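You operate a simulated robot arm through the tools that you are given. There is no shell and no other tool. Be economical: measure what you need, move in short steps, check, and stop when the job is done.

You are at the controls of a simulated robot arm. One attempt, no reset.

## Task
Move the green cup onto the yellow coaster, then wipe the black cover where it stood.
Fine: with the white pad damped on the blue pad; pad back.

The check looks at the end state, three seconds after you hand in, the way a careful person would. Anything else that was tipped, shoved, dropped, spilled or broken makes it a failure. Lids that push on must go on centred and level and be pressed home; caps that screw on are set level and turned clockwise until they are tight.

## Robot
A 7-joint arm with a two-finger parallel gripper, fixed in place. Base frame: the origin is at the foot of the arm, x ahead of it, y to its left, z up. Units: mm, rad, N and s.
Its first joint turns from -2.897 to 2.897 rad. Payload 4.4 kg.
The tool frame sits at the grasp point between the pads (the TCP): z along the fingers, y along the line on which they close. The tips reach 23 mm beyond it. Largest opening 94 mm; finger width 38, thickness 10; the body of the gripper, 54 by 96 mm, starts 39 mm behind the TCP.
Orientation is that of the tool frame in the base frame, as [roll, pitch, yaw] about the fixed x, y, z axes, in that order (R = Rz(yaw) Ry(pitch) Rx(roll)). With the fingers straight down and closing along the base's y, the tool's x points along the base's -x, its y along +y and its z along -z.

## Interface
- The arm moves only by the tool jog_arm. Its arguments are lists of equal length, an entry for each row: "translation": the shift along the tool's x, y, z in units of 30 mm (1.0 is 30 mm), a list of three; "rotation": the turn, a rotation vector about the tool's x, y, z in units of 4 degrees (1.0 is 4 degrees), a list of three. In form: {"translation": [[x, y, z], ...], "rotation": [[ax, ay, az], ...]}. A call has 1 to 8 rows; each row shifts and turns the commanded pose from where the row before left it, along the tool's axes as they then stand. "claw" is the finger opening in mm, from 0 to 94, set as the call begins (left out, the last holds). A call with a number of a shift or a turn outside -1 to 1 is refused whole. Each row takes 0.2 s and may step no farther than 50 mm and 0.15 rad from the row before; otherwise, or with a gripper value out of range, the whole call is refused. A pose out of reach is approached as far as the arm can. The call stops where the force on the tool passes 40 N (or 10 N more than at its start, if that is more) or the arm is blocked; 0.2 s more then pass. The fingers move at their own pace (about 72 mm/s each) and stop on an object; they squeeze with about 43 N. The grip force told is the motor's: it shows also when the fingers shut on nothing. Time passes only in rows, and 0.2 s behind the last, so rows that do not move let the fingers close. The reply holds the time, the measured pose of the TCP, the force on the tool along the base axes, the opening and the grip force, in the units named above and with some noise.
- Cameras (640 x 400 px; columns grow to the right, rows downward): "scene" is fixed at [395.9, -656.6, 1308.7]; the picture's right is [1.00, 0.01, 0.00], its down [0.01, -0.65, -0.76] and it looks along [-0.01, 0.76, -0.65] (base axes); focal length 360 px, centre (320, 200). "wrist" rides on the gripper at [86, 16, -75] in the tool frame; the picture's right is [-0.18, 0.98, 0.00], its down [-0.58, -0.11, -0.81] and it looks along [-0.79, -0.15, 0.59] (tool axes); focal length 243 px, centre (320, 200). There is no depth. A picture from a camera that has moved, and an enlarged one, comes with that camera's place and axes in the base frame and with its lens. The place of the scene camera against the robot may be out by one fixed shift of up to 18 mm in any direction.
- snapshot(camera): a new picture of that camera. The clock stands still meanwhile.
- enlarge(camera, box): a new picture of the part [left, top, right, bottom] of that camera's present view, enlarged. The clock stands still meanwhile.
- sign_off(): hands the job in; it is judged then, once.

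Work in short steps. Places have to be worked out from the pictures, the camera data and where the tool is seen: move nearer, look again, correct. Check each grasp and each placing, and mend what went wrong. You have 120 turns and 68 pictures in all, those below and enlarged ones among them. Open the gripper and draw the arm clear of the work before you hand the job in, unless the task says otherwise; then end with one line.

The tools are called after "Request:" as a command line: name --argument value ..., lists and objects as JSON in quotes. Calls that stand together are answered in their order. jog_arm: Moves the arm, as the interface text tells. Its arguments: {"type":"object","properties":{"translation":{"type":"array"},"rotation":{"type":"array"},"claw":{"type":"number"}},"required":["translation","rotation"]} The other tools are called the same way: snapshot (camera) takes a picture; enlarge (camera, box) takes an enlarged picture of a part of a camera's view; sign_off () hands the job in.

At the start:

```text
clock: 0.0
eef_pos: [692.0, 316.4, 856.7]
orientation: [-3.141, -0.002, 3.142]
ft_force: [-0.6, 0.0, 0.5]
opening: 94.0
finger_force: 0.1
```

scene: 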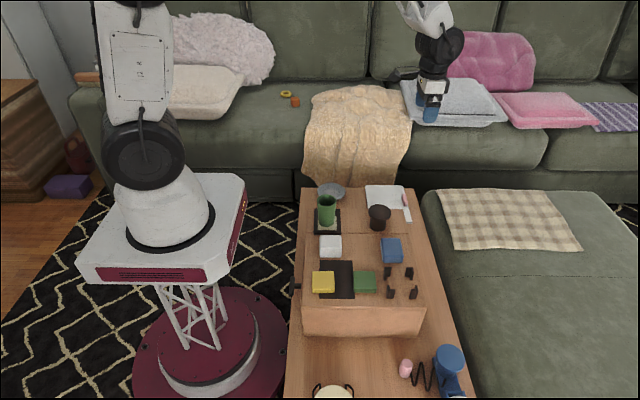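
wrist: 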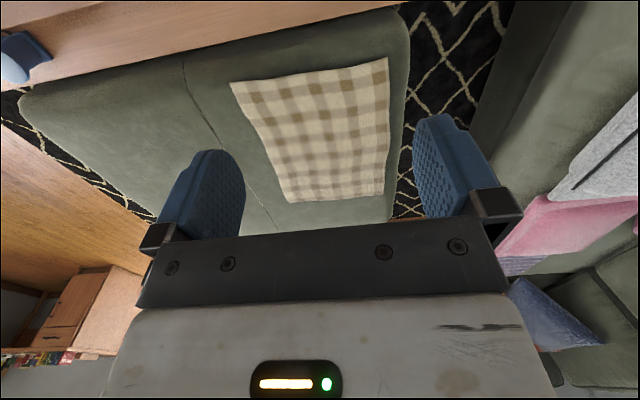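

I begin by looking closely at the work area in the scene view.

Request:
enlarge --camera "scene" --box '[290, 175, 440, 310]'

Request:
enlarge --camera "scene" --box '[300, 175, 370, 240]'

```text
2.96 times, centred on (365, 242) of scene
camera zoom: at [395.9, -656.6, 1308.7], right [1.0, 0.01, 0.0], down [0.01, -0.65, -0.76], along [-0.01, 0.76, -0.65], focal length 1067 px, centre (187, 74)
```

zoom: 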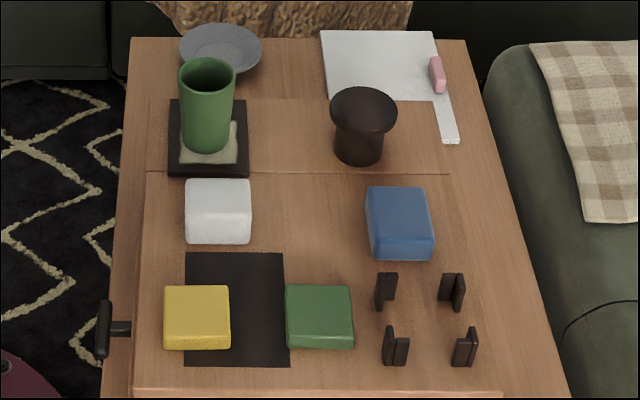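

```text
6.15 times, centred on (335, 208) of scene
camera zoom: at [395.9, -656.6, 1308.7], right [1.0, 0.01, 0.0], down [0.01, -0.65, -0.76], along [-0.01, 0.76, -0.65], focal length 2216 px, centre (228, 154)
```

zoom: 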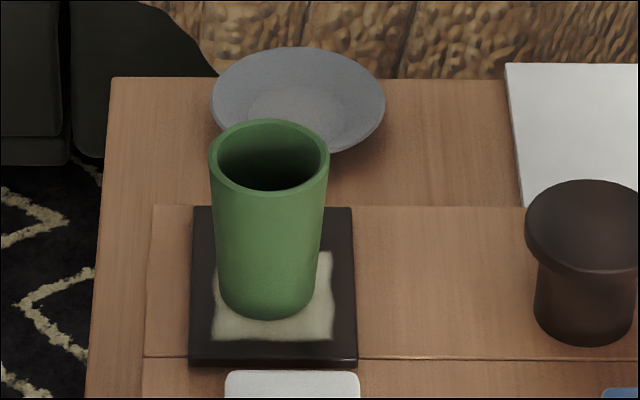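

The cup stands on the black cover (a pale patch beneath it), and the white and blue pads are nearby. I check the remaining objects to rule out another "yellow coaster".

Request:
enlarge --camera "scene" --box '[280, 250, 480, 400]'

Request:
jog_arm --translation '[[1, -1, 0], [1, -1, 0], [1, -1, 0], [1, -1, 0], [1, -1, 0], [1, -1, 0], [1, -1, 0], [1, -1, 0]]' --rotation '[[0, 0, 0], [0, 0, 0], [0, 0, 0], [0, 0, 0], [0, 0, 0], [0, 0, 0], [0, 0, 0], [0, 0, 0]]'

```text
2.67 times, centred on (380, 325) of scene
camera zoom: at [395.9, -656.6, 1308.7], right [1.0, 0.01, 0.0], down [0.01, -0.65, -0.76], along [-0.01, 0.76, -0.65], focal length 960 px, centre (160, -133)
```

zoom: 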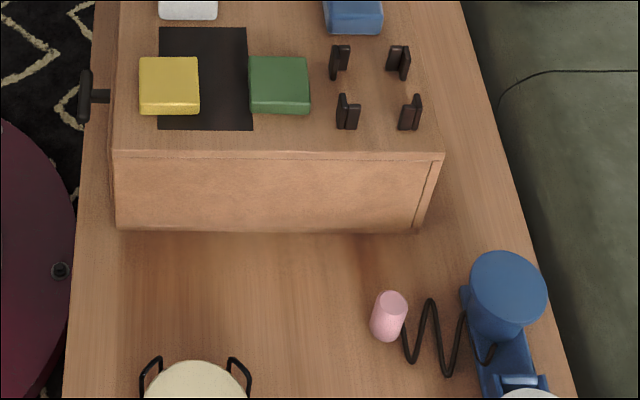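

```text
clock: 1.8
eef_pos: [450.2, 75.5, 855.2]
orientation: [3.14, 0.002, 3.141]
ft_force: [-1.3, -0.3, 0.2]
opening: 94.0
finger_force: 0.1
```

The yellow block on the chest is the only candidate. I take a scene picture and a wrist picture here to calibrate the heights against the tool.

Request:
snapshot --camera "scene"

Request:
snapshot --camera "wrist"

```text
62 pictures are left
```

scene: 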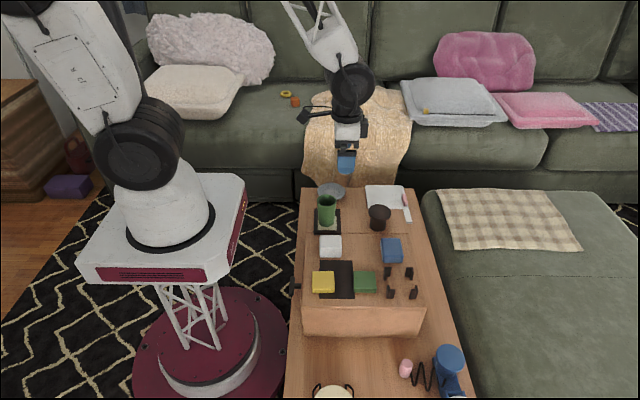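

```text
61 pictures are left
camera wrist: at [363.9, 90.7, 930.3], right [0.18, 0.98, 0.0], down [0.58, -0.11, 0.81], along [0.79, -0.15, -0.59], focal length 243 px, centre (320, 200)
```

wrist: 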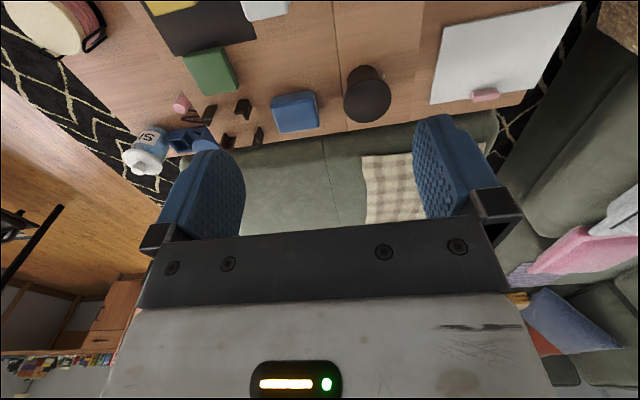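

Triangulating the blue pad gives ~(583, 8, 580): the chest top is the work surface at ~570. I back off in x so the wrist camera sees the cup, cover and pads.

Request:
jog_arm --translation '[[1, 0, 0], [1, 0, 0], [1, 0, 0], [1, -0.5, 0], [1, -0.5, 0], [1, -0.5, 0], [0, -0.5, 0]]' --rotation '[[0, 0, 0], [0, 0, 0], [0, 0, 0], [0, 0, 0], [0, 0, 0], [0, 0, 0], [0, 0, 0]]'

Request:
snapshot --camera "wrist"

```text
clock: 3.4
eef_pos: [270.6, 16.4, 857.5]
orientation: [3.141, 0.001, 3.139]
ft_force: [0.6, 0.9, -0.5]
opening: 93.8
finger_force: 0.1
```

```text
60 pictures are left
camera wrist: at [184.0, 32.5, 931.3], right [0.18, 0.98, 0.0], down [0.58, -0.11, 0.81], along [0.79, -0.15, -0.59], focal length 243 px, centre (320, 200)
```

wrist: 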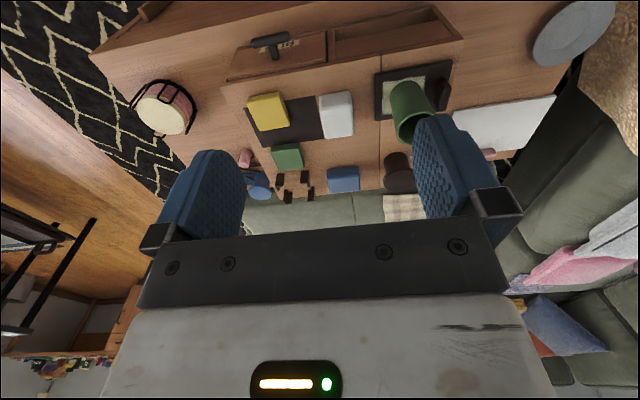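

Request:
enlarge --camera "wrist" --box '[220, 40, 480, 200]'

```text
2.46 times, centred on (350, 120) of wrist
camera zoom: at [184.0, 32.5, 931.3], right [0.18, 0.98, 0.0], down [0.58, -0.11, 0.81], along [0.79, -0.15, -0.59], focal length 597 px, centre (246, 397)
```

zoom: 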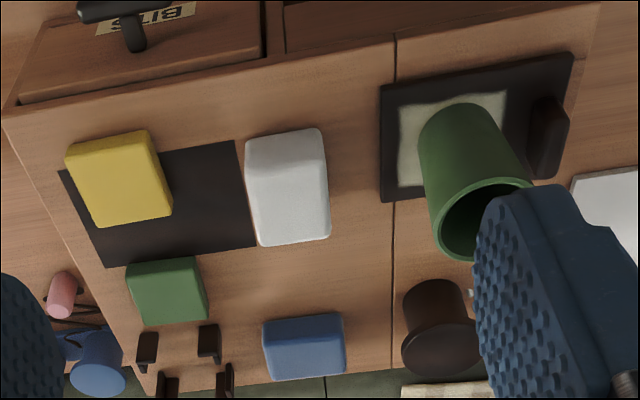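

The cup seems to be at about (405, 117), rim z≈655; the black cover has a raised knob at its +y side. I move in closer for a second wrist view to triangulate.

Request:
jog_arm --translation '[[-0.5, 0.8, 0.8], [-0.5, 0.8, 0.8], [-0.5, 0.8, 0.8], [-0.5, 0.8, 0.8]]' --rotation '[[0, 0, 0], [0, 0, 0], [0, 0, 0], [0, 0, 0]]'

Request:
snapshot --camera "wrist"

```text
clock: 4.4
eef_pos: [334.0, 112.8, 759.8]
orientation: [3.141, 0.003, -3.141]
ft_force: [-0.1, -0.2, 0.5]
opening: 94.1
finger_force: 0.1
```

```text
58 pictures are left
camera wrist: at [246.5, 128.9, 834.7], right [0.18, 0.98, 0.0], down [0.58, -0.11, 0.81], along [0.79, -0.15, -0.59], focal length 243 px, centre (320, 200)
```

wrist: 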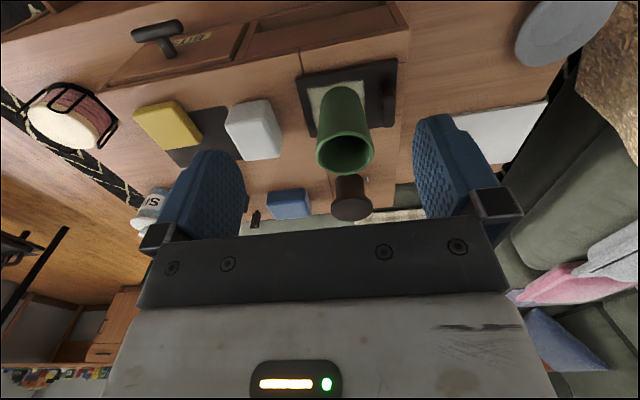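

Request:
enlarge --camera "wrist" --box '[280, 50, 420, 230]'

Request:
enlarge --camera "wrist" --box '[120, 80, 320, 220]'

```text
2.22 times, centred on (350, 140) of wrist
camera zoom: at [246.5, 128.9, 834.7], right [0.18, 0.98, 0.0], down [0.58, -0.11, 0.81], along [0.79, -0.15, -0.59], focal length 539 px, centre (253, 333)
```

zoom: 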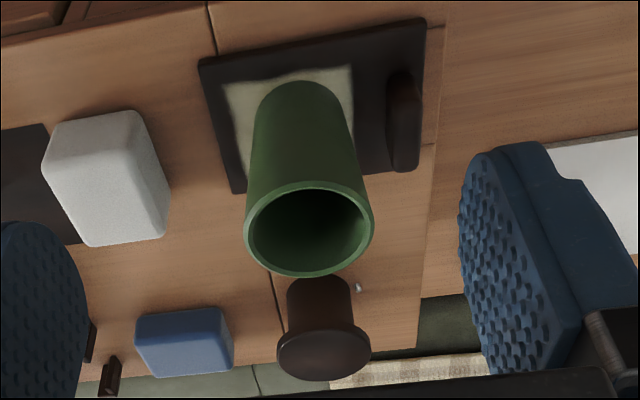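

```text
2.86 times, centred on (220, 150) of wrist
camera zoom: at [246.5, 128.9, 834.7], right [0.18, 0.98, 0.0], down [0.58, -0.11, 0.81], along [0.79, -0.15, -0.59], focal length 693 px, centre (606, 343)
```

zoom: 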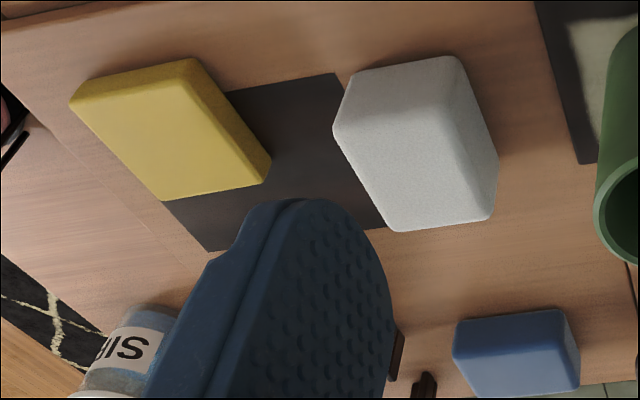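

Triangulated: cup axis (412, 123), rim z≈656, diameter ~56, base ~580. I move over it with the opening cut to 76, still above the rim, then lower partway and check.

Request:
jog_arm --translation '[[-0.9, 0.12, 0], [-0.85, 0.11, 0], [-0.85, 0.11, 0], [0, 0, 0.8], [0, 0, 0.8], [0, 0, 0]]' --rotation '[[0, 0, 0], [0, 0, 0], [0, 0, 0], [0, 0, 0], [0, 0, 0], [0, 0, 0]]' --claw 76

Request:
snapshot --camera "wrist"

Request:
enlarge --camera "scene" --box '[290, 130, 390, 240]'

```text
clock: 5.8
eef_pos: [410.3, 123.2, 712.4]
orientation: [-3.141, 0.001, 3.141]
ft_force: [0.1, 0.3, -0.1]
opening: 76.3
finger_force: 0.0
```

```text
55 pictures are left
camera wrist: at [323.5, 139.1, 786.8], right [0.18, 0.98, 0.0], down [0.58, -0.11, 0.81], along [0.79, -0.15, -0.59], focal length 243 px, centre (320, 200)
```

wrist: 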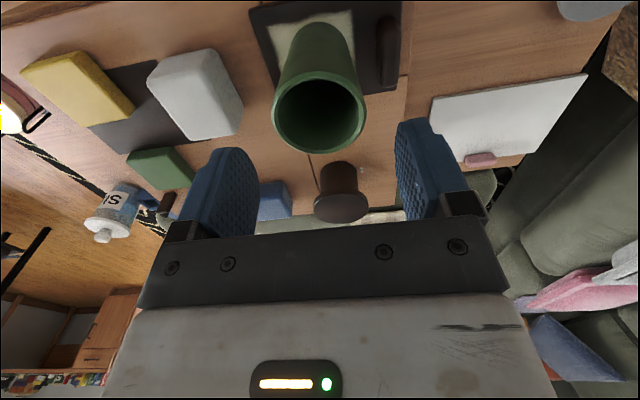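

```text
3.64 times, centred on (340, 185) of scene
camera zoom: at [395.9, -656.6, 1308.7], right [1.0, 0.01, 0.0], down [0.01, -0.65, -0.76], along [-0.01, 0.76, -0.65], focal length 1310 px, centre (247, 254)
```

zoom: 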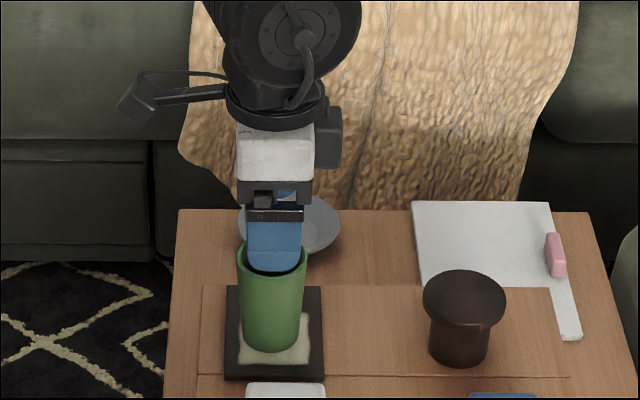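

The rim recomputes to (409.5, 123) at z 656, right under the TCP. I descend to z≈632 with the fingers straddling the cup.

Request:
jog_arm --translation '[[0, 0, 0.7], [0, 0, 0.7], [0, 0, 0.7], [0, 0, 0.6], [0, 0, 0]]' --rotation '[[0, 0, 0], [0, 0, 0], [0, 0, 0], [0, 0, 0], [0, 0, 0]]'

Request:
snapshot --camera "wrist"

```text
clock: 7.0
eef_pos: [410.8, 123.1, 631.6]
orientation: [-3.141, 0.0, -3.141]
ft_force: [-6.4, 0.4, 7.2]
opening: 75.9
finger_force: 0.0
```

```text
53 pictures are left
camera wrist: at [324.4, 138.1, 706.3], right [0.18, 0.98, 0.0], down [0.58, -0.11, 0.81], along [0.79, -0.15, -0.59], focal length 243 px, centre (320, 200)
```

wrist: 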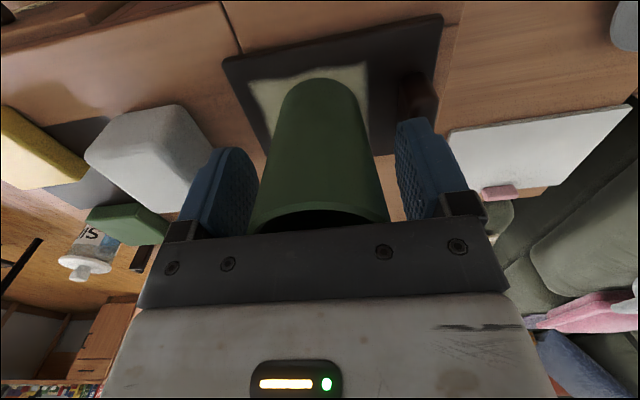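

A 7 N upward force shows the gripper body touching the rim; I raise a few mm and check the force clears.

Request:
jog_arm --translation '[[0, 0, -0.3], [0, 0, 0]]' --rotation '[[0, 0, 0], [0, 0, 0]]'

Request:
snapshot --camera "wrist"

Request:
enlarge --camera "scene" --box '[290, 160, 390, 250]'

```text
clock: 7.6
eef_pos: [410.9, 122.5, 640.1]
orientation: [-3.142, 0.001, 3.141]
ft_force: [0.2, 0.1, -0.4]
opening: 76.0
finger_force: 0.1
```

```text
52 pictures are left
camera wrist: at [324.4, 138.0, 714.9], right [0.18, 0.98, 0.0], down [0.58, -0.11, 0.81], along [0.79, -0.15, -0.59], focal length 243 px, centre (320, 200)
```

wrist: 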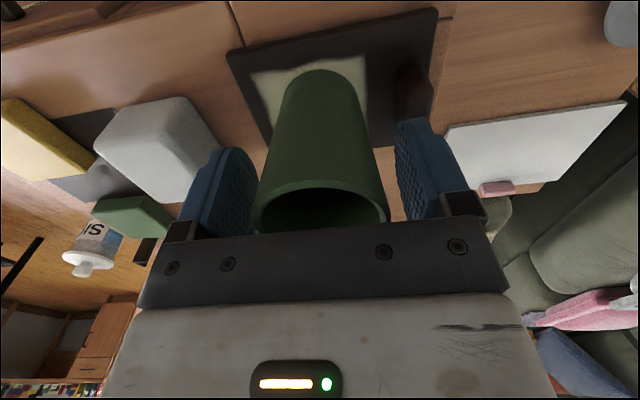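

```text
4.44 times, centred on (340, 205) of scene
camera zoom: at [395.9, -656.6, 1308.7], right [1.0, 0.01, 0.0], down [0.01, -0.65, -0.76], along [-0.01, 0.76, -0.65], focal length 1600 px, centre (231, 178)
```

zoom: 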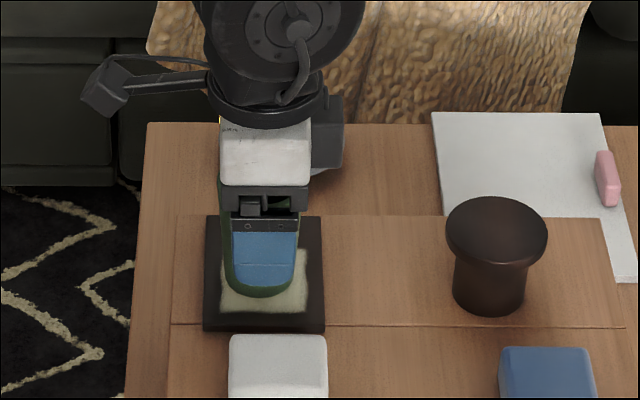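

Force is clear, the rim is just below the body, and the cup is between the fingers. I close on it.

Request:
jog_arm --translation '[[0, 0, 0], [0, 0, 0], [0, 0, 0], [0, 0, 0]]' --rotation '[[0, 0, 0], [0, 0, 0], [0, 0, 0], [0, 0, 0]]' --claw 40

```text
clock: 8.6
eef_pos: [410.8, 121.6, 639.2]
orientation: [-3.141, -0.001, -3.141]
ft_force: [0.6, -0.3, 1.1]
opening: 52.6
finger_force: 43.2
```

Held at 52.6 mm. I lift straight up and check.

Request:
jog_arm --translation '[[0, 0, -0.4], [0, 0, -0.8], [0, 0, -0.8], [0, 0, -0.8], [0, 0, -0.5]]' --rotation '[[0, 0, 0], [0, 0, 0], [0, 0, 0], [0, 0, 0], [0, 0, 0]]'

Request:
snapshot --camera "wrist"

Request:
enlarge --camera "scene" --box '[290, 130, 440, 310]'

```text
clock: 9.8
eef_pos: [411.2, 123.6, 742.1]
orientation: [3.141, 0.0, -3.14]
ft_force: [0.2, 0.7, 0.3]
opening: 52.8
finger_force: 42.9
```

```text
50 pictures are left
camera wrist: at [323.5, 138.4, 815.8], right [0.18, 0.98, 0.0], down [0.58, -0.11, 0.81], along [0.79, -0.15, -0.59], focal length 243 px, centre (320, 200)
```

wrist: 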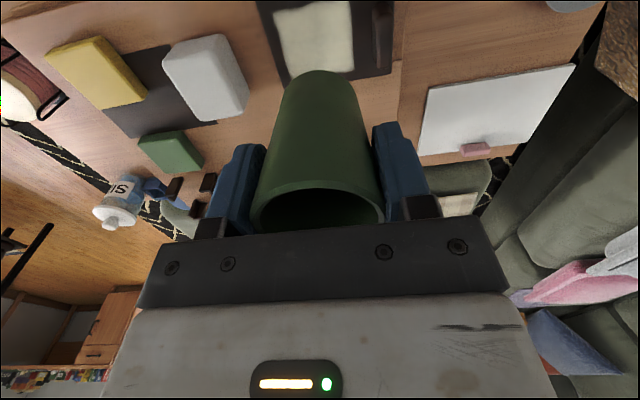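

```text
2.22 times, centred on (365, 220) of scene
camera zoom: at [395.9, -656.6, 1308.7], right [1.0, 0.01, 0.0], down [0.01, -0.65, -0.76], along [-0.01, 0.76, -0.65], focal length 800 px, centre (220, 156)
```

zoom: 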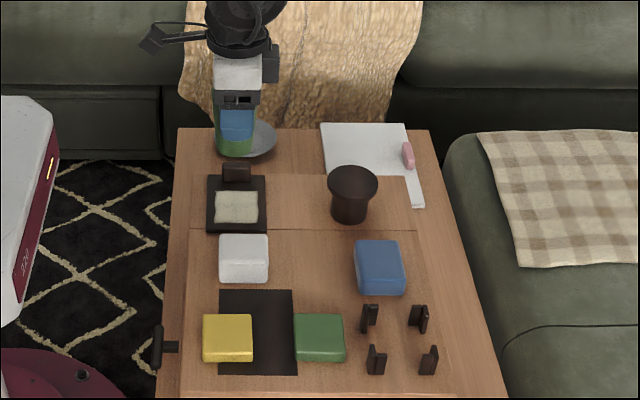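

Cup is lifted cleanly; the pale patch on the cover is visible. I move towards the yellow coaster and look.

Request:
jog_arm --translation '[[0.4, -1, 0], [0.4, -1, 0], [0.4, -1, 0], [0.4, -1, 0], [0.4, -1, 0], [0, -0.8, 0]]' --rotation '[[0, 0, 0], [0, 0, 0], [0, 0, 0], [0, 0, 0], [0, 0, 0], [0, 0, 0]]'

Request:
snapshot --camera "wrist"

```text
clock: 11.2
eef_pos: [349.1, -52.3, 740.6]
orientation: [3.141, 0.0, -3.141]
ft_force: [0.1, -0.1, -0.7]
opening: 52.5
finger_force: 43.1
```

```text
48 pictures are left
camera wrist: at [262.7, -36.0, 815.0], right [0.18, 0.98, 0.0], down [0.58, -0.11, 0.81], along [0.79, -0.15, -0.59], focal length 243 px, centre (320, 200)
```

wrist: 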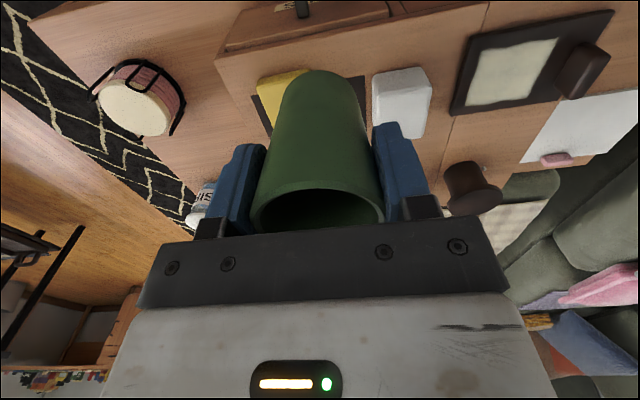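

The cup hides the coaster; I shift back +y so the coaster shows to the left of the gripper and enlarge there.

Request:
jog_arm --translation '[[0, 0.9, 0], [0, 0.9, 0], [0, 0.9, 0]]' --rotation '[[0, 0, 0], [0, 0, 0], [0, 0, 0]]'

Request:
enlarge --camera "wrist" --box '[130, 30, 290, 130]'

```text
clock: 12.0
eef_pos: [349.3, 28.8, 739.1]
orientation: [3.14, 0.0, 3.141]
ft_force: [-1.1, -0.4, -0.8]
opening: 52.7
finger_force: 42.7
```

```text
4.00 times, centred on (210, 80) of wrist
camera zoom: at [262.8, 45.1, 813.4], right [0.18, 0.98, 0.0], down [0.58, -0.11, 0.81], along [0.79, -0.15, -0.59], focal length 970 px, centre (760, 680)
```

zoom: 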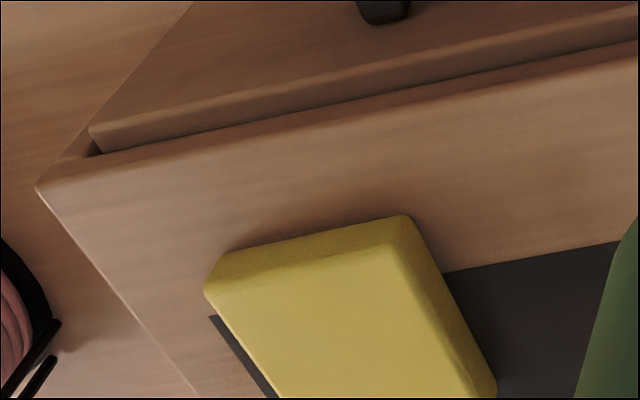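

Request:
enlarge --camera "wrist" --box '[160, 70, 288, 150]'

```text
5.00 times, centred on (224, 110) of wrist
camera zoom: at [262.8, 45.1, 813.4], right [0.18, 0.98, 0.0], down [0.58, -0.11, 0.81], along [0.79, -0.15, -0.59], focal length 1213 px, centre (800, 650)
```

zoom: 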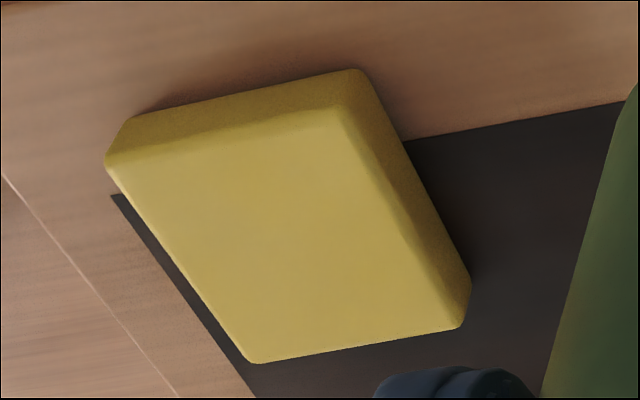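

Coaster top corners map to (371..424, -115..-64) at z≈590, so its centre is (397, -89). I carry the cup over it and lower to z≈670 for a look.

Request:
jog_arm --translation '[[-0.4, -1, 0], [-0.4, -1, 0], [-0.4, -1, 0], [-0.39, -0.93, 0], [0, 0, 0.8], [0, 0, 0.8], [0, 0, 0.7], [0, 0, 0]]' --rotation '[[0, 0, 0], [0, 0, 0], [0, 0, 0], [0, 0, 0], [0, 0, 0], [0, 0, 0], [0, 0, 0], [0, 0, 0]]'

Request:
snapshot --camera "wrist"

Request:
enlarge --camera "scene" --box '[290, 220, 390, 310]'

```text
clock: 13.8
eef_pos: [397.3, -88.7, 669.7]
orientation: [-3.141, 0.0, -3.142]
ft_force: [0.2, 0.9, -0.5]
opening: 52.7
finger_force: 43.2
```

```text
45 pictures are left
camera wrist: at [310.8, -72.7, 743.7], right [0.18, 0.98, 0.0], down [0.58, -0.11, 0.81], along [0.79, -0.15, -0.59], focal length 243 px, centre (320, 200)
```

wrist: 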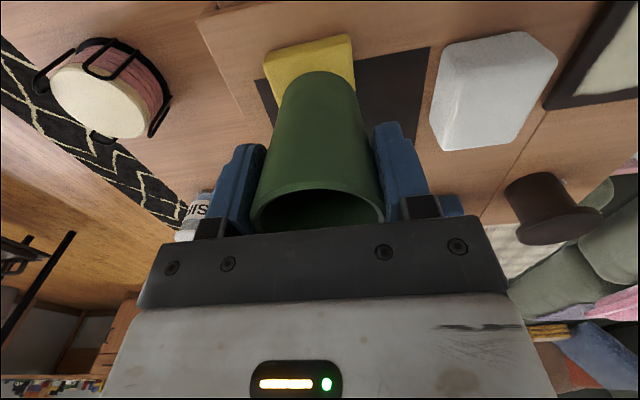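

```text
4.44 times, centred on (340, 265) of scene
camera zoom: at [395.9, -656.6, 1308.7], right [1.0, 0.01, 0.0], down [0.01, -0.65, -0.76], along [-0.01, 0.76, -0.65], focal length 1600 px, centre (231, -89)
```

zoom: 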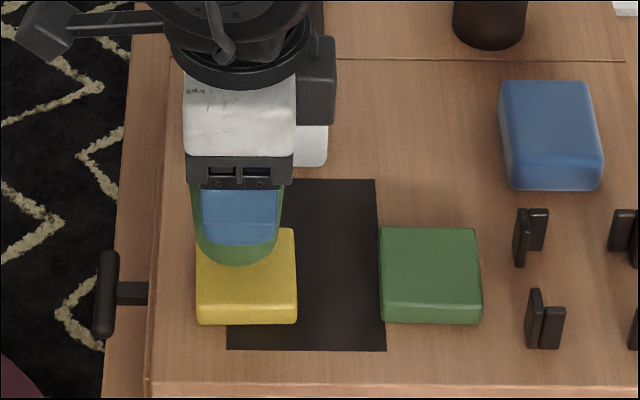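

The cup sits ~4 mm too far -x in the scene view; I nudge it (+4 x, -2 y) and lower in small steps.

Request:
jog_arm --translation '[[-0.13, -0.07, 0], [0, 0, 0.17], [0, 0, 0.17], [0, 0, 0.1], [0, 0, 0]]' --rotation '[[0, 0, 0], [0, 0, 0], [0, 0, 0], [0, 0, 0], [0, 0, 0]]'

```text
clock: 15.0
eef_pos: [402.3, -90.6, 656.5]
orientation: [-3.14, 0.001, -3.14]
ft_force: [0.3, -0.9, -0.6]
opening: 52.6
finger_force: 43.0
```

Request:
enlarge --camera "scene" --box '[290, 220, 390, 310]'

Request:
jog_arm --translation '[[0, 0, 0.1], [0, 0, 0]]' --rotation '[[0, 0, 0], [0, 0, 0]]'

```text
4.44 times, centred on (340, 265) of scene
camera zoom: at [395.9, -656.6, 1308.7], right [1.0, 0.01, 0.0], down [0.01, -0.65, -0.76], along [-0.01, 0.76, -0.65], focal length 1600 px, centre (231, -89)
```

zoom: 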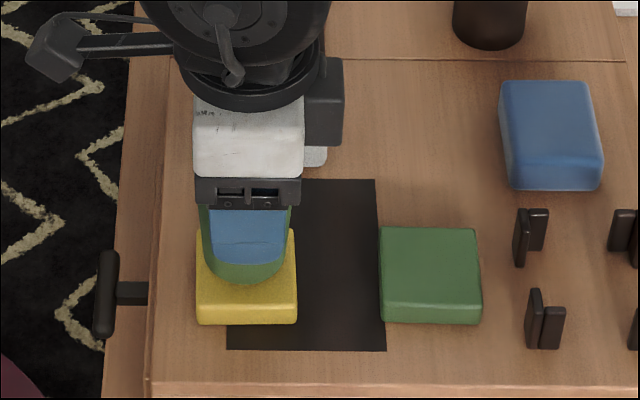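

```text
clock: 15.6
eef_pos: [401.9, -89.2, 654.2]
orientation: [3.141, -0.002, -3.141]
ft_force: [0.1, -0.6, -0.9]
opening: 52.5
finger_force: 42.9
```

The cup is now centred over the coaster in x. No contact yet; I lower further in 2–3 mm steps.

Request:
jog_arm --translation '[[0, 0, 0.08], [0, 0, 0]]' --rotation '[[0, 0, 0], [0, 0, 0]]'

Request:
jog_arm --translation '[[0, 0, 0.08], [0, 0, 0]]' --rotation '[[0, 0, 0], [0, 0, 0]]'

```text
clock: 16.2
eef_pos: [401.2, -90.6, 650.9]
orientation: [3.14, -0.001, 3.141]
ft_force: [0.2, 0.1, -1.2]
opening: 52.3
finger_force: 43.2
```

```text
clock: 16.8
eef_pos: [400.6, -90.7, 648.8]
orientation: [-3.14, -0.001, -3.141]
ft_force: [0.0, -0.5, -0.3]
opening: 52.4
finger_force: 43.0
```

Request:
jog_arm --translation '[[0, 0, 0.07], [0, 0, 0]]' --rotation '[[0, 0, 0], [0, 0, 0]]'

Request:
enlarge --camera "scene" --box '[300, 240, 360, 300]'

```text
clock: 17.4
eef_pos: [403.1, -90.5, 646.7]
orientation: [-3.141, 0.002, 3.141]
ft_force: [-1.7, -0.1, 36.5]
opening: 52.6
finger_force: 42.8
```

```text
6.67 times, centred on (330, 270) of scene
camera zoom: at [395.9, -656.6, 1308.7], right [1.0, 0.01, 0.0], down [0.01, -0.65, -0.76], along [-0.01, 0.76, -0.65], focal length 2401 px, centre (253, -267)
```

zoom: 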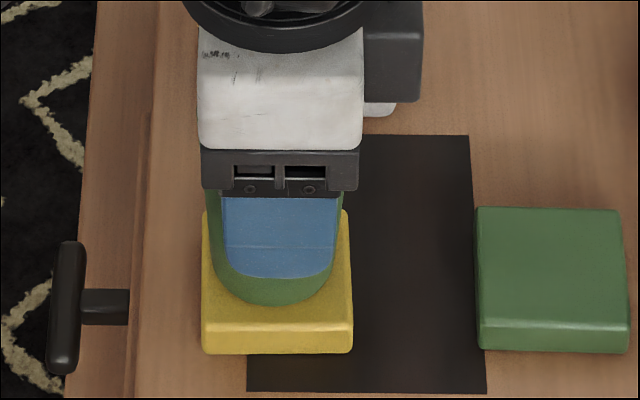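

Contact (36 N) and the cup sits well centred. I ease up 1 mm and open just enough to clear the cup.

Request:
jog_arm --translation '[[0, 0, -0.04], [0, 0, 0]]' --rotation '[[0, 0, 0], [0, 0, 0]]'

Request:
jog_arm --translation '[[0, 0, 0], [0, 0, 0], [0, 0, 0]]' --rotation '[[0, 0, 0], [0, 0, 0], [0, 0, 0]]' --claw 76

```text
clock: 18.0
eef_pos: [401.1, -90.5, 647.6]
orientation: [3.141, 0.002, 3.141]
ft_force: [4.3, -0.8, 13.4]
opening: 52.7
finger_force: 42.9
```

```text
clock: 18.8
eef_pos: [401.8, -91.8, 647.9]
orientation: [-3.141, -0.001, -3.14]
ft_force: [-0.1, -0.1, -0.1]
opening: 75.9
finger_force: 0.2
```

Released without residual force. I rise straight up well above the rim and look.

Request:
jog_arm --translation '[[0, 0, -0.4], [0, 0, -0.8], [0, 0, -0.9], [0, 0, -0.9], [0.5, 0.5, -0.5], [1, 0.5, 0]]' --rotation '[[0, 0, 0], [0, 0, 0], [0, 0, 0], [0, 0, 0], [0, 0, 0], [0, 0, 0]]'

Request:
snapshot --camera "wrist"

Request:
enlarge --camera "scene" --box '[290, 170, 420, 310]'

```text
clock: 20.2
eef_pos: [357.1, -60.8, 751.1]
orientation: [3.141, -0.001, 3.141]
ft_force: [0.2, 0.5, -1.2]
opening: 76.0
finger_force: 0.1
```

```text
41 pictures are left
camera wrist: at [270.9, -44.8, 826.2], right [0.18, 0.98, 0.0], down [0.58, -0.11, 0.81], along [0.79, -0.15, -0.59], focal length 243 px, centre (320, 200)
```

wrist: 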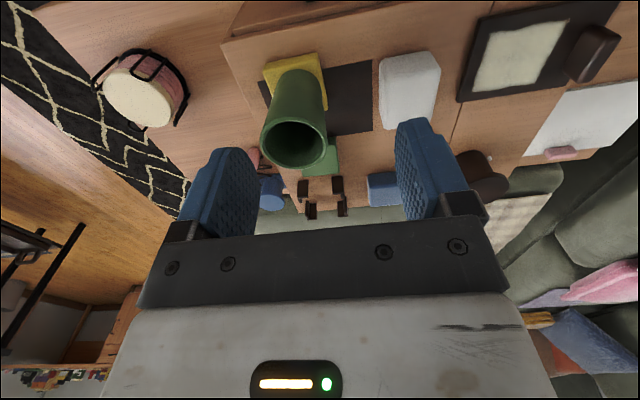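

```text
2.86 times, centred on (355, 240) of scene
camera zoom: at [395.9, -656.6, 1308.7], right [1.0, 0.01, 0.0], down [0.01, -0.65, -0.76], along [-0.01, 0.76, -0.65], focal length 1029 px, centre (220, 86)
```

zoom: 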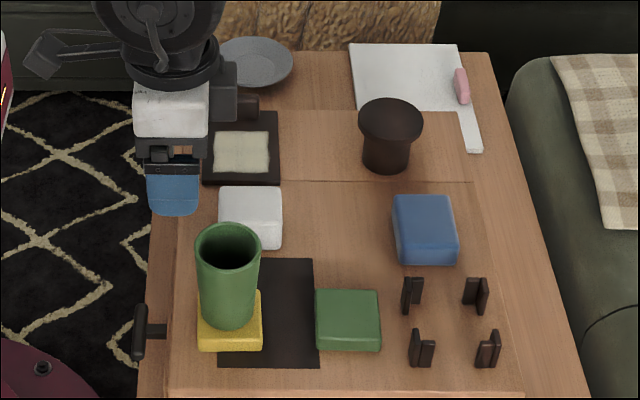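

The cup stands upright on the yellow coaster. Now I localise the white pad and the cover from this view.

Request:
enlarge --camera "wrist" --box '[360, 30, 456, 150]'

Request:
jog_arm --translation '[[0.2, 1, 0], [0, 1, 0], [0, 1, 0], [0, 1, 0]]' --rotation '[[0, 0, 0], [0, 0, 0], [0, 0, 0], [0, 0, 0]]'

Request:
enlarge --camera "wrist" --box '[220, 0, 460, 150]'

```text
3.33 times, centred on (408, 90) of wrist
camera zoom: at [270.9, -44.8, 826.2], right [0.18, 0.98, 0.0], down [0.58, -0.11, 0.81], along [0.79, -0.15, -0.59], focal length 809 px, centre (27, 567)
```

zoom: 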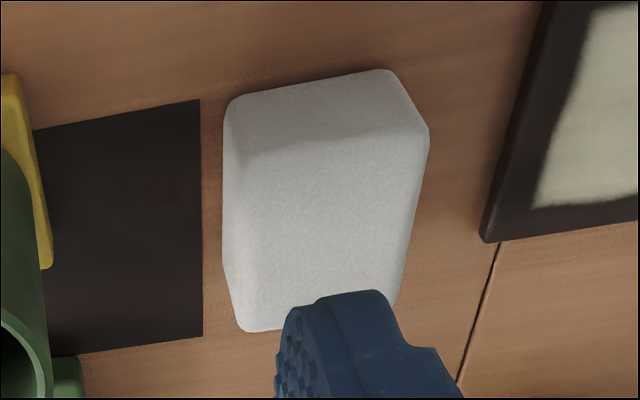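

```text
clock: 21.2
eef_pos: [350.7, 58.9, 753.3]
orientation: [3.141, 0.002, 3.141]
ft_force: [0.4, 0.7, -0.3]
opening: 75.8
finger_force: 0.1
```

```text
2.67 times, centred on (340, 75) of wrist
camera zoom: at [263.0, 74.7, 827.9], right [0.18, 0.98, 0.0], down [0.58, -0.11, 0.81], along [0.79, -0.15, -0.59], focal length 647 px, centre (267, 533)
```

zoom: 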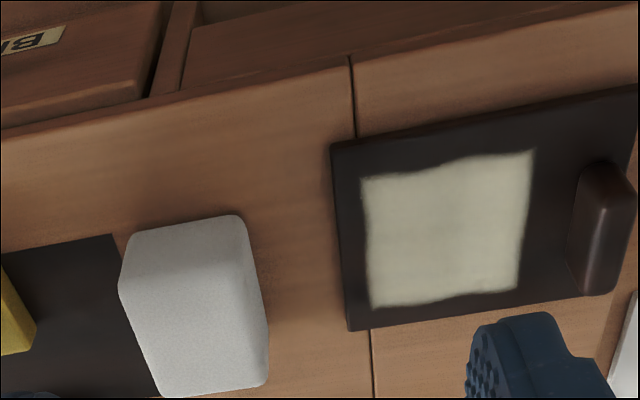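

White pad: centre ≈(423, 17), 60 (x) × 48 (y), top ≈600. Stain: x 383–440, y 88–149; the handle bar begins at y≈165. Gripping the pad along x keeps the fingers off the handle, so I turn the tool 90° (camera toward +y, away from the cup).

Request:
jog_arm --translation '[[0, 0, 0], [0, 0, 0], [0, 0, 0], [0, 0, 0], [0, 0, 0], [0, 0, 0], [0, 0, 0], [0, 0, 0]]' --rotation '[[0, 0, 1], [0, 0, 1], [0, 0, 1], [0, 0, 1], [0, 0, 1], [0, 0, 1], [0, 0, 1], [0, 0, 1]]' --claw 88

Request:
jog_arm --translation '[[0, 0, 0], [0, 0, 0], [0, 0, 0], [0, 0, 0], [0, 0, 0], [0, 0, 0], [0, 0, 0], [0, 0, 0]]' --rotation '[[0, 0, 1], [0, 0, 1], [0, 0, 1], [0, 0, 1], [0, 0, 1], [0, 0, 1], [0, 0, 1], [0, 0, 1]]'

Request:
jog_arm --translation '[[0, 0, 0], [0, 0, 0], [0, 0, 0], [0, 0, 0], [0, 0, 0], [0, 0, 0], [0, 0, 0]]' --rotation '[[0, 0, 1], [0, 0, 1], [0, 0, 1], [0, 0, 1], [0, 0, 1], [0, 0, 1], [0, 0, 0.5]]'

```text
clock: 23.0
eef_pos: [350.9, 59.3, 752.3]
orientation: [3.141, 0.001, 2.583]
ft_force: [0.7, -0.4, 0.1]
opening: 88.1
finger_force: 0.0
```

```text
clock: 24.8
eef_pos: [350.0, 59.4, 753.4]
orientation: [3.141, -0.001, 2.023]
ft_force: [-0.2, 0.0, 0.1]
opening: 88.2
finger_force: 0.2
```

```text
clock: 26.4
eef_pos: [350.5, 59.3, 754.3]
orientation: [-3.142, 0.0, 1.569]
ft_force: [1.1, 0.5, 0.3]
opening: 88.0
finger_force: 0.0
```

Yaw is now 1.57: tool x = +y, tool y = +x. I move over x≈423, staying 45 mm off the pad in y, and look from this side.

Request:
jog_arm --translation '[[0, 0.8, 0.3], [0, 0.8, 0.4], [0, 0.82, 0.4], [0, 0, 0]]' --rotation '[[0, 0, 0], [0, 0, 0], [0, 0, 0], [0, 0, 0]]'

Request:
snapshot --camera "wrist"

Request:
enlarge --camera "wrist" --box '[240, 30, 400, 180]'

```text
clock: 27.4
eef_pos: [423.8, 60.3, 720.1]
orientation: [-3.141, -0.001, 1.57]
ft_force: [0.2, -0.4, 1.0]
opening: 88.0
finger_force: 0.1
```

```text
37 pictures are left
camera wrist: at [439.3, 146.7, 795.1], right [0.98, -0.18, 0.0], down [-0.11, -0.58, 0.81], along [-0.15, -0.79, -0.59], focal length 243 px, centre (320, 200)
```

wrist: 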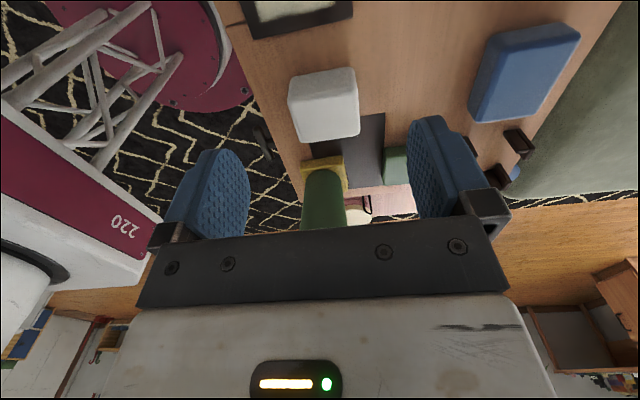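

```text
2.67 times, centred on (320, 105) of wrist
camera zoom: at [439.3, 146.7, 795.1], right [0.98, -0.18, 0.0], down [-0.11, -0.58, 0.81], along [-0.15, -0.79, -0.59], focal length 647 px, centre (320, 453)
```

zoom: 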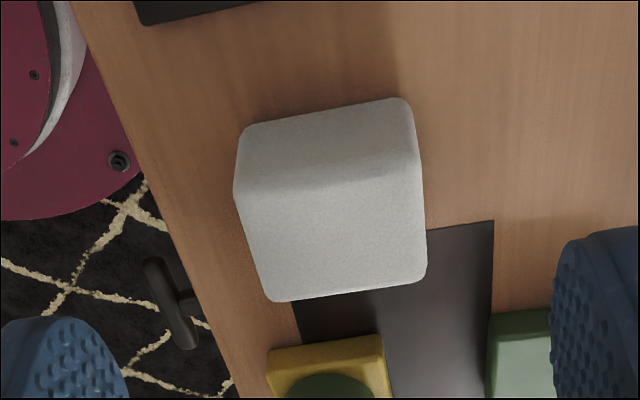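

The pad recomputes to x 392–448, y −8–38, top ≈605. I go above (420, 15), then down to TCP z≈607, open at 88.

Request:
jog_arm --translation '[[-0.8, -0.13, 0], [-0.7, 0, 0], [0, 0, 0.9], [0, 0, 0.9], [0, 0, 0.9], [0, 0, 0.7], [0, 0, 0.35], [0, 0, 0]]' --rotation '[[0, 0, 0], [0, 0, 0], [0, 0, 0], [0, 0, 0], [0, 0, 0], [0, 0, 0], [0, 0, 0], [0, 0, 0]]'

Request:
snapshot --camera "wrist"

```text
clock: 29.2
eef_pos: [417.6, 13.4, 606.5]
orientation: [-3.141, -0.001, 1.572]
ft_force: [0.5, 0.4, -0.3]
opening: 87.9
finger_force: 0.0
```

```text
35 pictures are left
camera wrist: at [433.8, 100.0, 681.3], right [0.98, -0.18, 0.0], down [-0.11, -0.58, 0.81], along [-0.15, -0.79, -0.59], focal length 243 px, centre (320, 200)
```

wrist: 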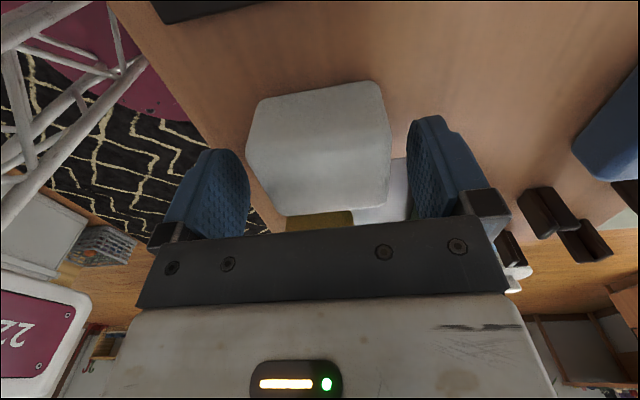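

The pad sits between the fingers. I shift +2 mm in x to centre and close.

Request:
jog_arm --translation '[[0.03, 0.07, 0], [0, 0, 0], [0, 0, 0], [0, 0, 0], [0, 0, 0]]' --rotation '[[0, 0, 0], [0, 0, 0], [0, 0, 0], [0, 0, 0], [0, 0, 0]]' --claw 40

```text
clock: 30.4
eef_pos: [421.0, 15.0, 608.1]
orientation: [3.142, 0.001, 1.572]
ft_force: [0.0, -0.1, -0.9]
opening: 59.0
finger_force: 42.7
```

Gripped at 59 mm (return reference: TCP (420, 15, 608)). I lift and move toward the blue pad for a view.

Request:
jog_arm --translation '[[0, 0, -0.4], [0, 0, -0.8], [0, 0, -0.9], [0, 0, -0.9], [0.5, 1, 0], [0.5, 1, 0], [0.5, 1, 0]]' --rotation '[[0, 0, 0], [0, 0, 0], [0, 0, 0], [0, 0, 0], [0, 0, 0], [0, 0, 0], [0, 0, 0]]'

Request:
snapshot --camera "wrist"

Request:
enlarge --camera "wrist" --box '[300, 30, 460, 150]'

```text
clock: 32.0
eef_pos: [512.8, 61.3, 697.8]
orientation: [3.141, 0.001, 1.57]
ft_force: [0.2, -0.4, 0.1]
opening: 59.1
finger_force: 43.5
```

```text
34 pictures are left
camera wrist: at [528.5, 146.9, 773.0], right [0.98, -0.18, 0.0], down [-0.11, -0.58, 0.81], along [-0.15, -0.79, -0.59], focal length 243 px, centre (320, 200)
```

wrist: 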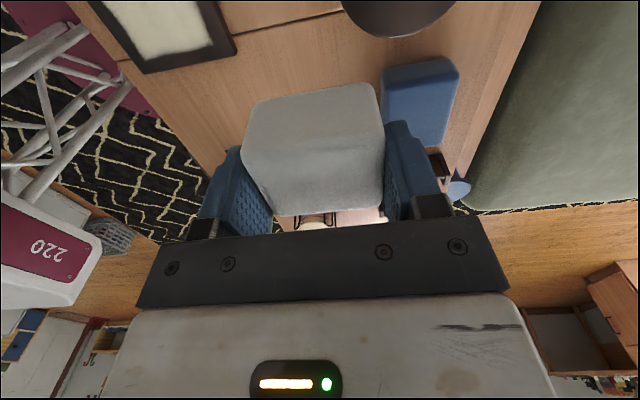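

```text
3.33 times, centred on (380, 90) of wrist
camera zoom: at [528.5, 146.9, 773.0], right [0.98, -0.18, 0.0], down [-0.11, -0.58, 0.81], along [-0.15, -0.79, -0.59], focal length 809 px, centre (120, 567)
```

zoom: 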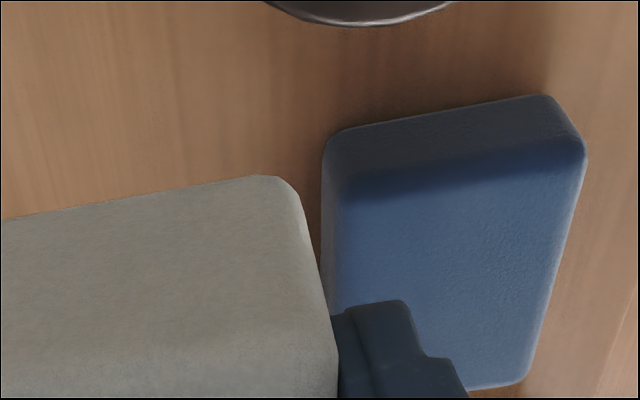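

Blue pad: x 560–612, y −26–42, top ≈595, so centre (586, 8). I carry the white pad above it and lower to about 8 mm above.

Request:
jog_arm --translation '[[-0.6, 0.8, 0], [-0.6, 0.8, 0], [-0.58, 0.84, 0], [0, 0, 0.8], [0, 0, 0.7], [0, 0, 0.3], [0, 0, 0]]' --rotation '[[0, 0, 0], [0, 0, 0], [0, 0, 0], [0, 0, 0], [0, 0, 0], [0, 0, 0], [0, 0, 0]]'

Request:
enlarge --camera "scene" --box '[340, 190, 440, 290]'

```text
clock: 33.6
eef_pos: [585.1, 7.7, 645.1]
orientation: [-3.141, 0.001, 1.57]
ft_force: [-0.5, 0.4, -0.3]
opening: 59.0
finger_force: 43.0
```

```text
4.00 times, centred on (390, 240) of scene
camera zoom: at [395.9, -656.6, 1308.7], right [1.0, 0.01, 0.0], down [0.01, -0.65, -0.76], along [-0.01, 0.76, -0.65], focal length 1440 px, centre (40, 40)
```

zoom: 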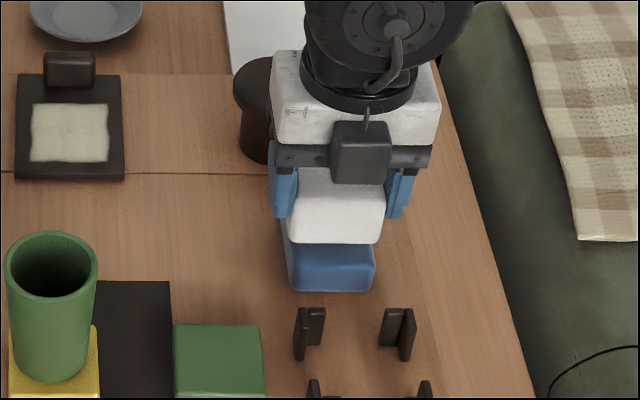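

Aligned over the blue pad. I lower in small steps until contact.

Request:
jog_arm --translation '[[0, 0, 0.15], [0, 0, 0.1], [0, 0, 0]]' --rotation '[[0, 0, 0], [0, 0, 0], [0, 0, 0]]'

Request:
jog_arm --translation '[[0, 0, 0.08], [0, 0, 0]]' --rotation '[[0, 0, 0], [0, 0, 0]]'

```text
clock: 34.4
eef_pos: [585.0, 7.2, 637.9]
orientation: [3.141, -0.001, 1.57]
ft_force: [-1.7, -1.0, 6.4]
opening: 59.2
finger_force: 43.0
```

```text
clock: 34.8
eef_pos: [586.3, 6.6, 636.9]
orientation: [3.139, 0.0, 1.571]
ft_force: [-6.0, -0.9, 20.8]
opening: 58.8
finger_force: 43.0
stopped in row 1: the force on the tool passed its limit (the readings are from after the stop); the commanded pose is now the measured one
```

Contact at z≈638 with ~20 N. I hold for about a second to take up moisture.

Request:
jog_arm --translation '[[0, 0, 0], [0, 0, 0], [0, 0, 0], [0, 0, 0], [0, 0, 0], [0, 0, 0]]' --rotation '[[0, 0, 0], [0, 0, 0], [0, 0, 0], [0, 0, 0], [0, 0, 0], [0, 0, 0]]'

Request:
jog_arm --translation '[[0, 0, -0.3], [0, 0, -0.8], [0, 0, -0.8], [0.5, 0, 0]]' --rotation '[[0, 0, 0], [0, 0, 0], [0, 0, 0], [0, 0, 0]]'

Request:
enlarge --camera "scene" --box '[340, 170, 440, 270]'

Request:
snapshot --camera "wrist"

```text
clock: 36.2
eef_pos: [585.8, 6.5, 636.7]
orientation: [3.141, -0.002, 1.572]
ft_force: [2.7, -0.3, 25.1]
opening: 58.8
finger_force: 43.1
```

```text
clock: 37.2
eef_pos: [584.7, 21.7, 693.9]
orientation: [3.139, -0.001, 1.57]
ft_force: [0.7, 1.3, -0.6]
opening: 59.1
finger_force: 43.6
```

```text
4.00 times, centred on (390, 220) of scene
camera zoom: at [395.9, -656.6, 1308.7], right [1.0, 0.01, 0.0], down [0.01, -0.65, -0.76], along [-0.01, 0.76, -0.65], focal length 1440 px, centre (40, 120)
```

zoom: 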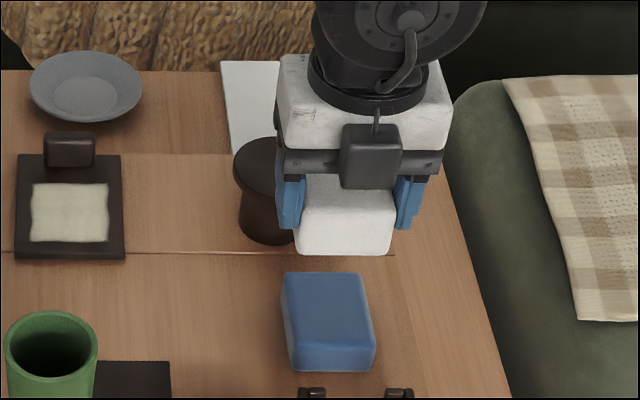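

```text
30 pictures are left
camera wrist: at [601.7, 107.4, 767.5], right [0.98, -0.18, 0.0], down [-0.11, -0.58, 0.81], along [-0.15, -0.79, -0.59], focal length 243 px, centre (320, 200)
```

wrist: 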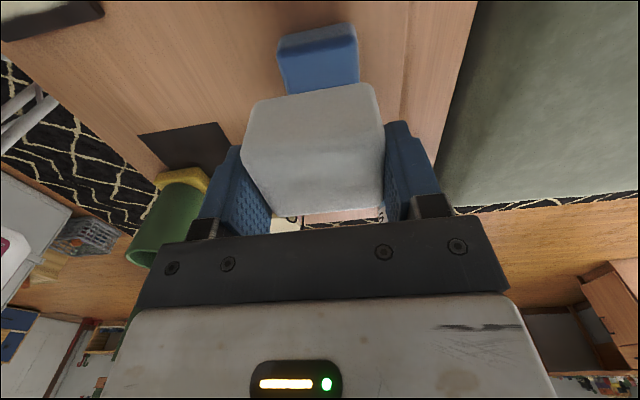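

Blue pad is undisturbed. I carry the damp pad at this height to the cover, moving −x first and then +y.

Request:
jog_arm --translation '[[0, -1, 0], [0, -1, 0], [0, -1, 0], [0.2, -1, 0], [0.8, -1, 0], [0.8, -0.8, 0], [0.8, 0, 0], [0, 0, 0]]' --rotation '[[0, 0, 0], [0, 0, 0], [0, 0, 0], [0, 0, 0], [0, 0, 0], [0, 0, 0], [0, 0, 0], [0, 0, 0]]'

Request:
snapshot --camera "wrist"

Request:
enlarge --camera "scene" --box '[290, 150, 390, 250]'

```text
clock: 39.0
eef_pos: [412.7, 99.0, 693.2]
orientation: [3.138, 0.0, 1.574]
ft_force: [0.7, -0.4, 0.4]
opening: 59.0
finger_force: 43.4
```

```text
29 pictures are left
camera wrist: at [428.8, 185.2, 767.6], right [0.98, -0.18, 0.0], down [-0.11, -0.58, 0.81], along [-0.15, -0.79, -0.59], focal length 243 px, centre (320, 200)
```

wrist: 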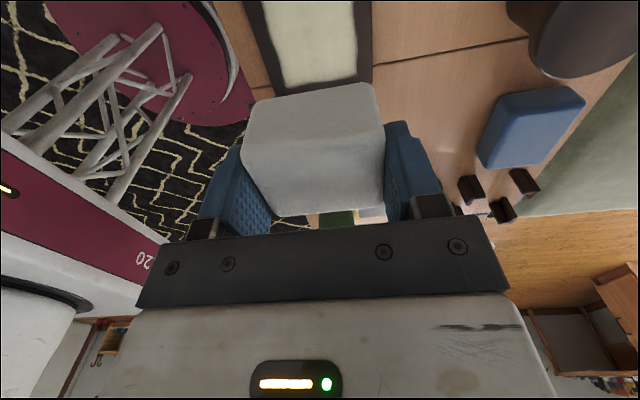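

```text
4.00 times, centred on (340, 200) of scene
camera zoom: at [395.9, -656.6, 1308.7], right [1.0, 0.01, 0.0], down [0.01, -0.65, -0.76], along [-0.01, 0.76, -0.65], focal length 1440 px, centre (240, 200)
```

zoom: 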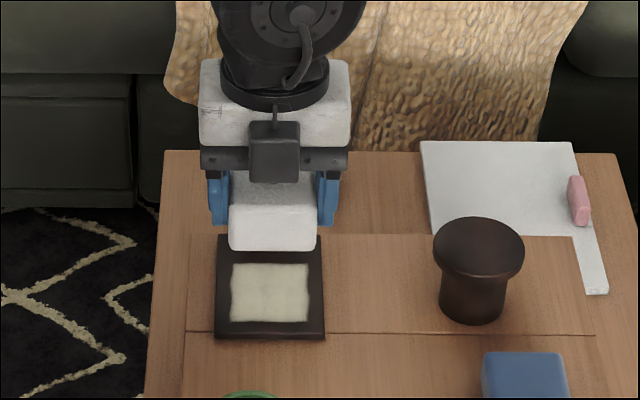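

The stain recomputes to x 382–439, y 88–149; the pad is aligned. I lower to about 8 mm above the cover.

Request:
jog_arm --translation '[[0.1, -0.07, 0.8], [0, 0, 0.8], [0, 0, 0.5], [0, 0, 0]]' --rotation '[[0, 0, 0], [0, 0, 0], [0, 0, 0], [0, 0, 0]]'

Request:
jog_arm --translation '[[0, 0, 0.1], [0, 0, 0]]' --rotation '[[0, 0, 0], [0, 0, 0]]'

Request:
snapshot --camera "wrist"

```text
clock: 40.0
eef_pos: [411.0, 102.0, 629.2]
orientation: [3.14, 0.001, 1.572]
ft_force: [0.6, -0.6, 0.2]
opening: 58.9
finger_force: 42.7
```

```text
clock: 40.6
eef_pos: [410.7, 103.6, 627.4]
orientation: [3.139, 0.0, 1.57]
ft_force: [-0.2, 0.1, 0.2]
opening: 59.1
finger_force: 43.1
```

```text
27 pictures are left
camera wrist: at [426.7, 188.8, 701.4], right [0.98, -0.18, 0.0], down [-0.11, -0.58, 0.81], along [-0.15, -0.79, -0.59], focal length 243 px, centre (320, 200)
```

wrist: 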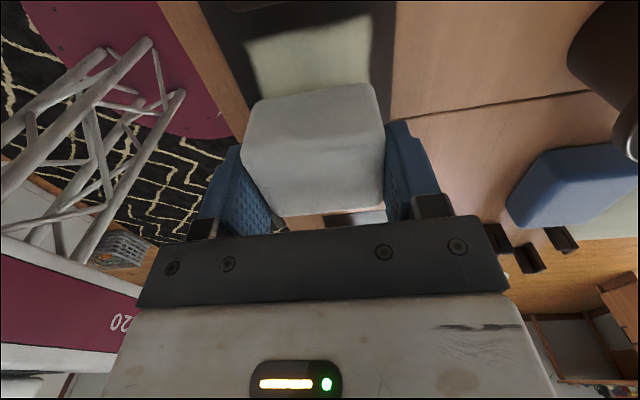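

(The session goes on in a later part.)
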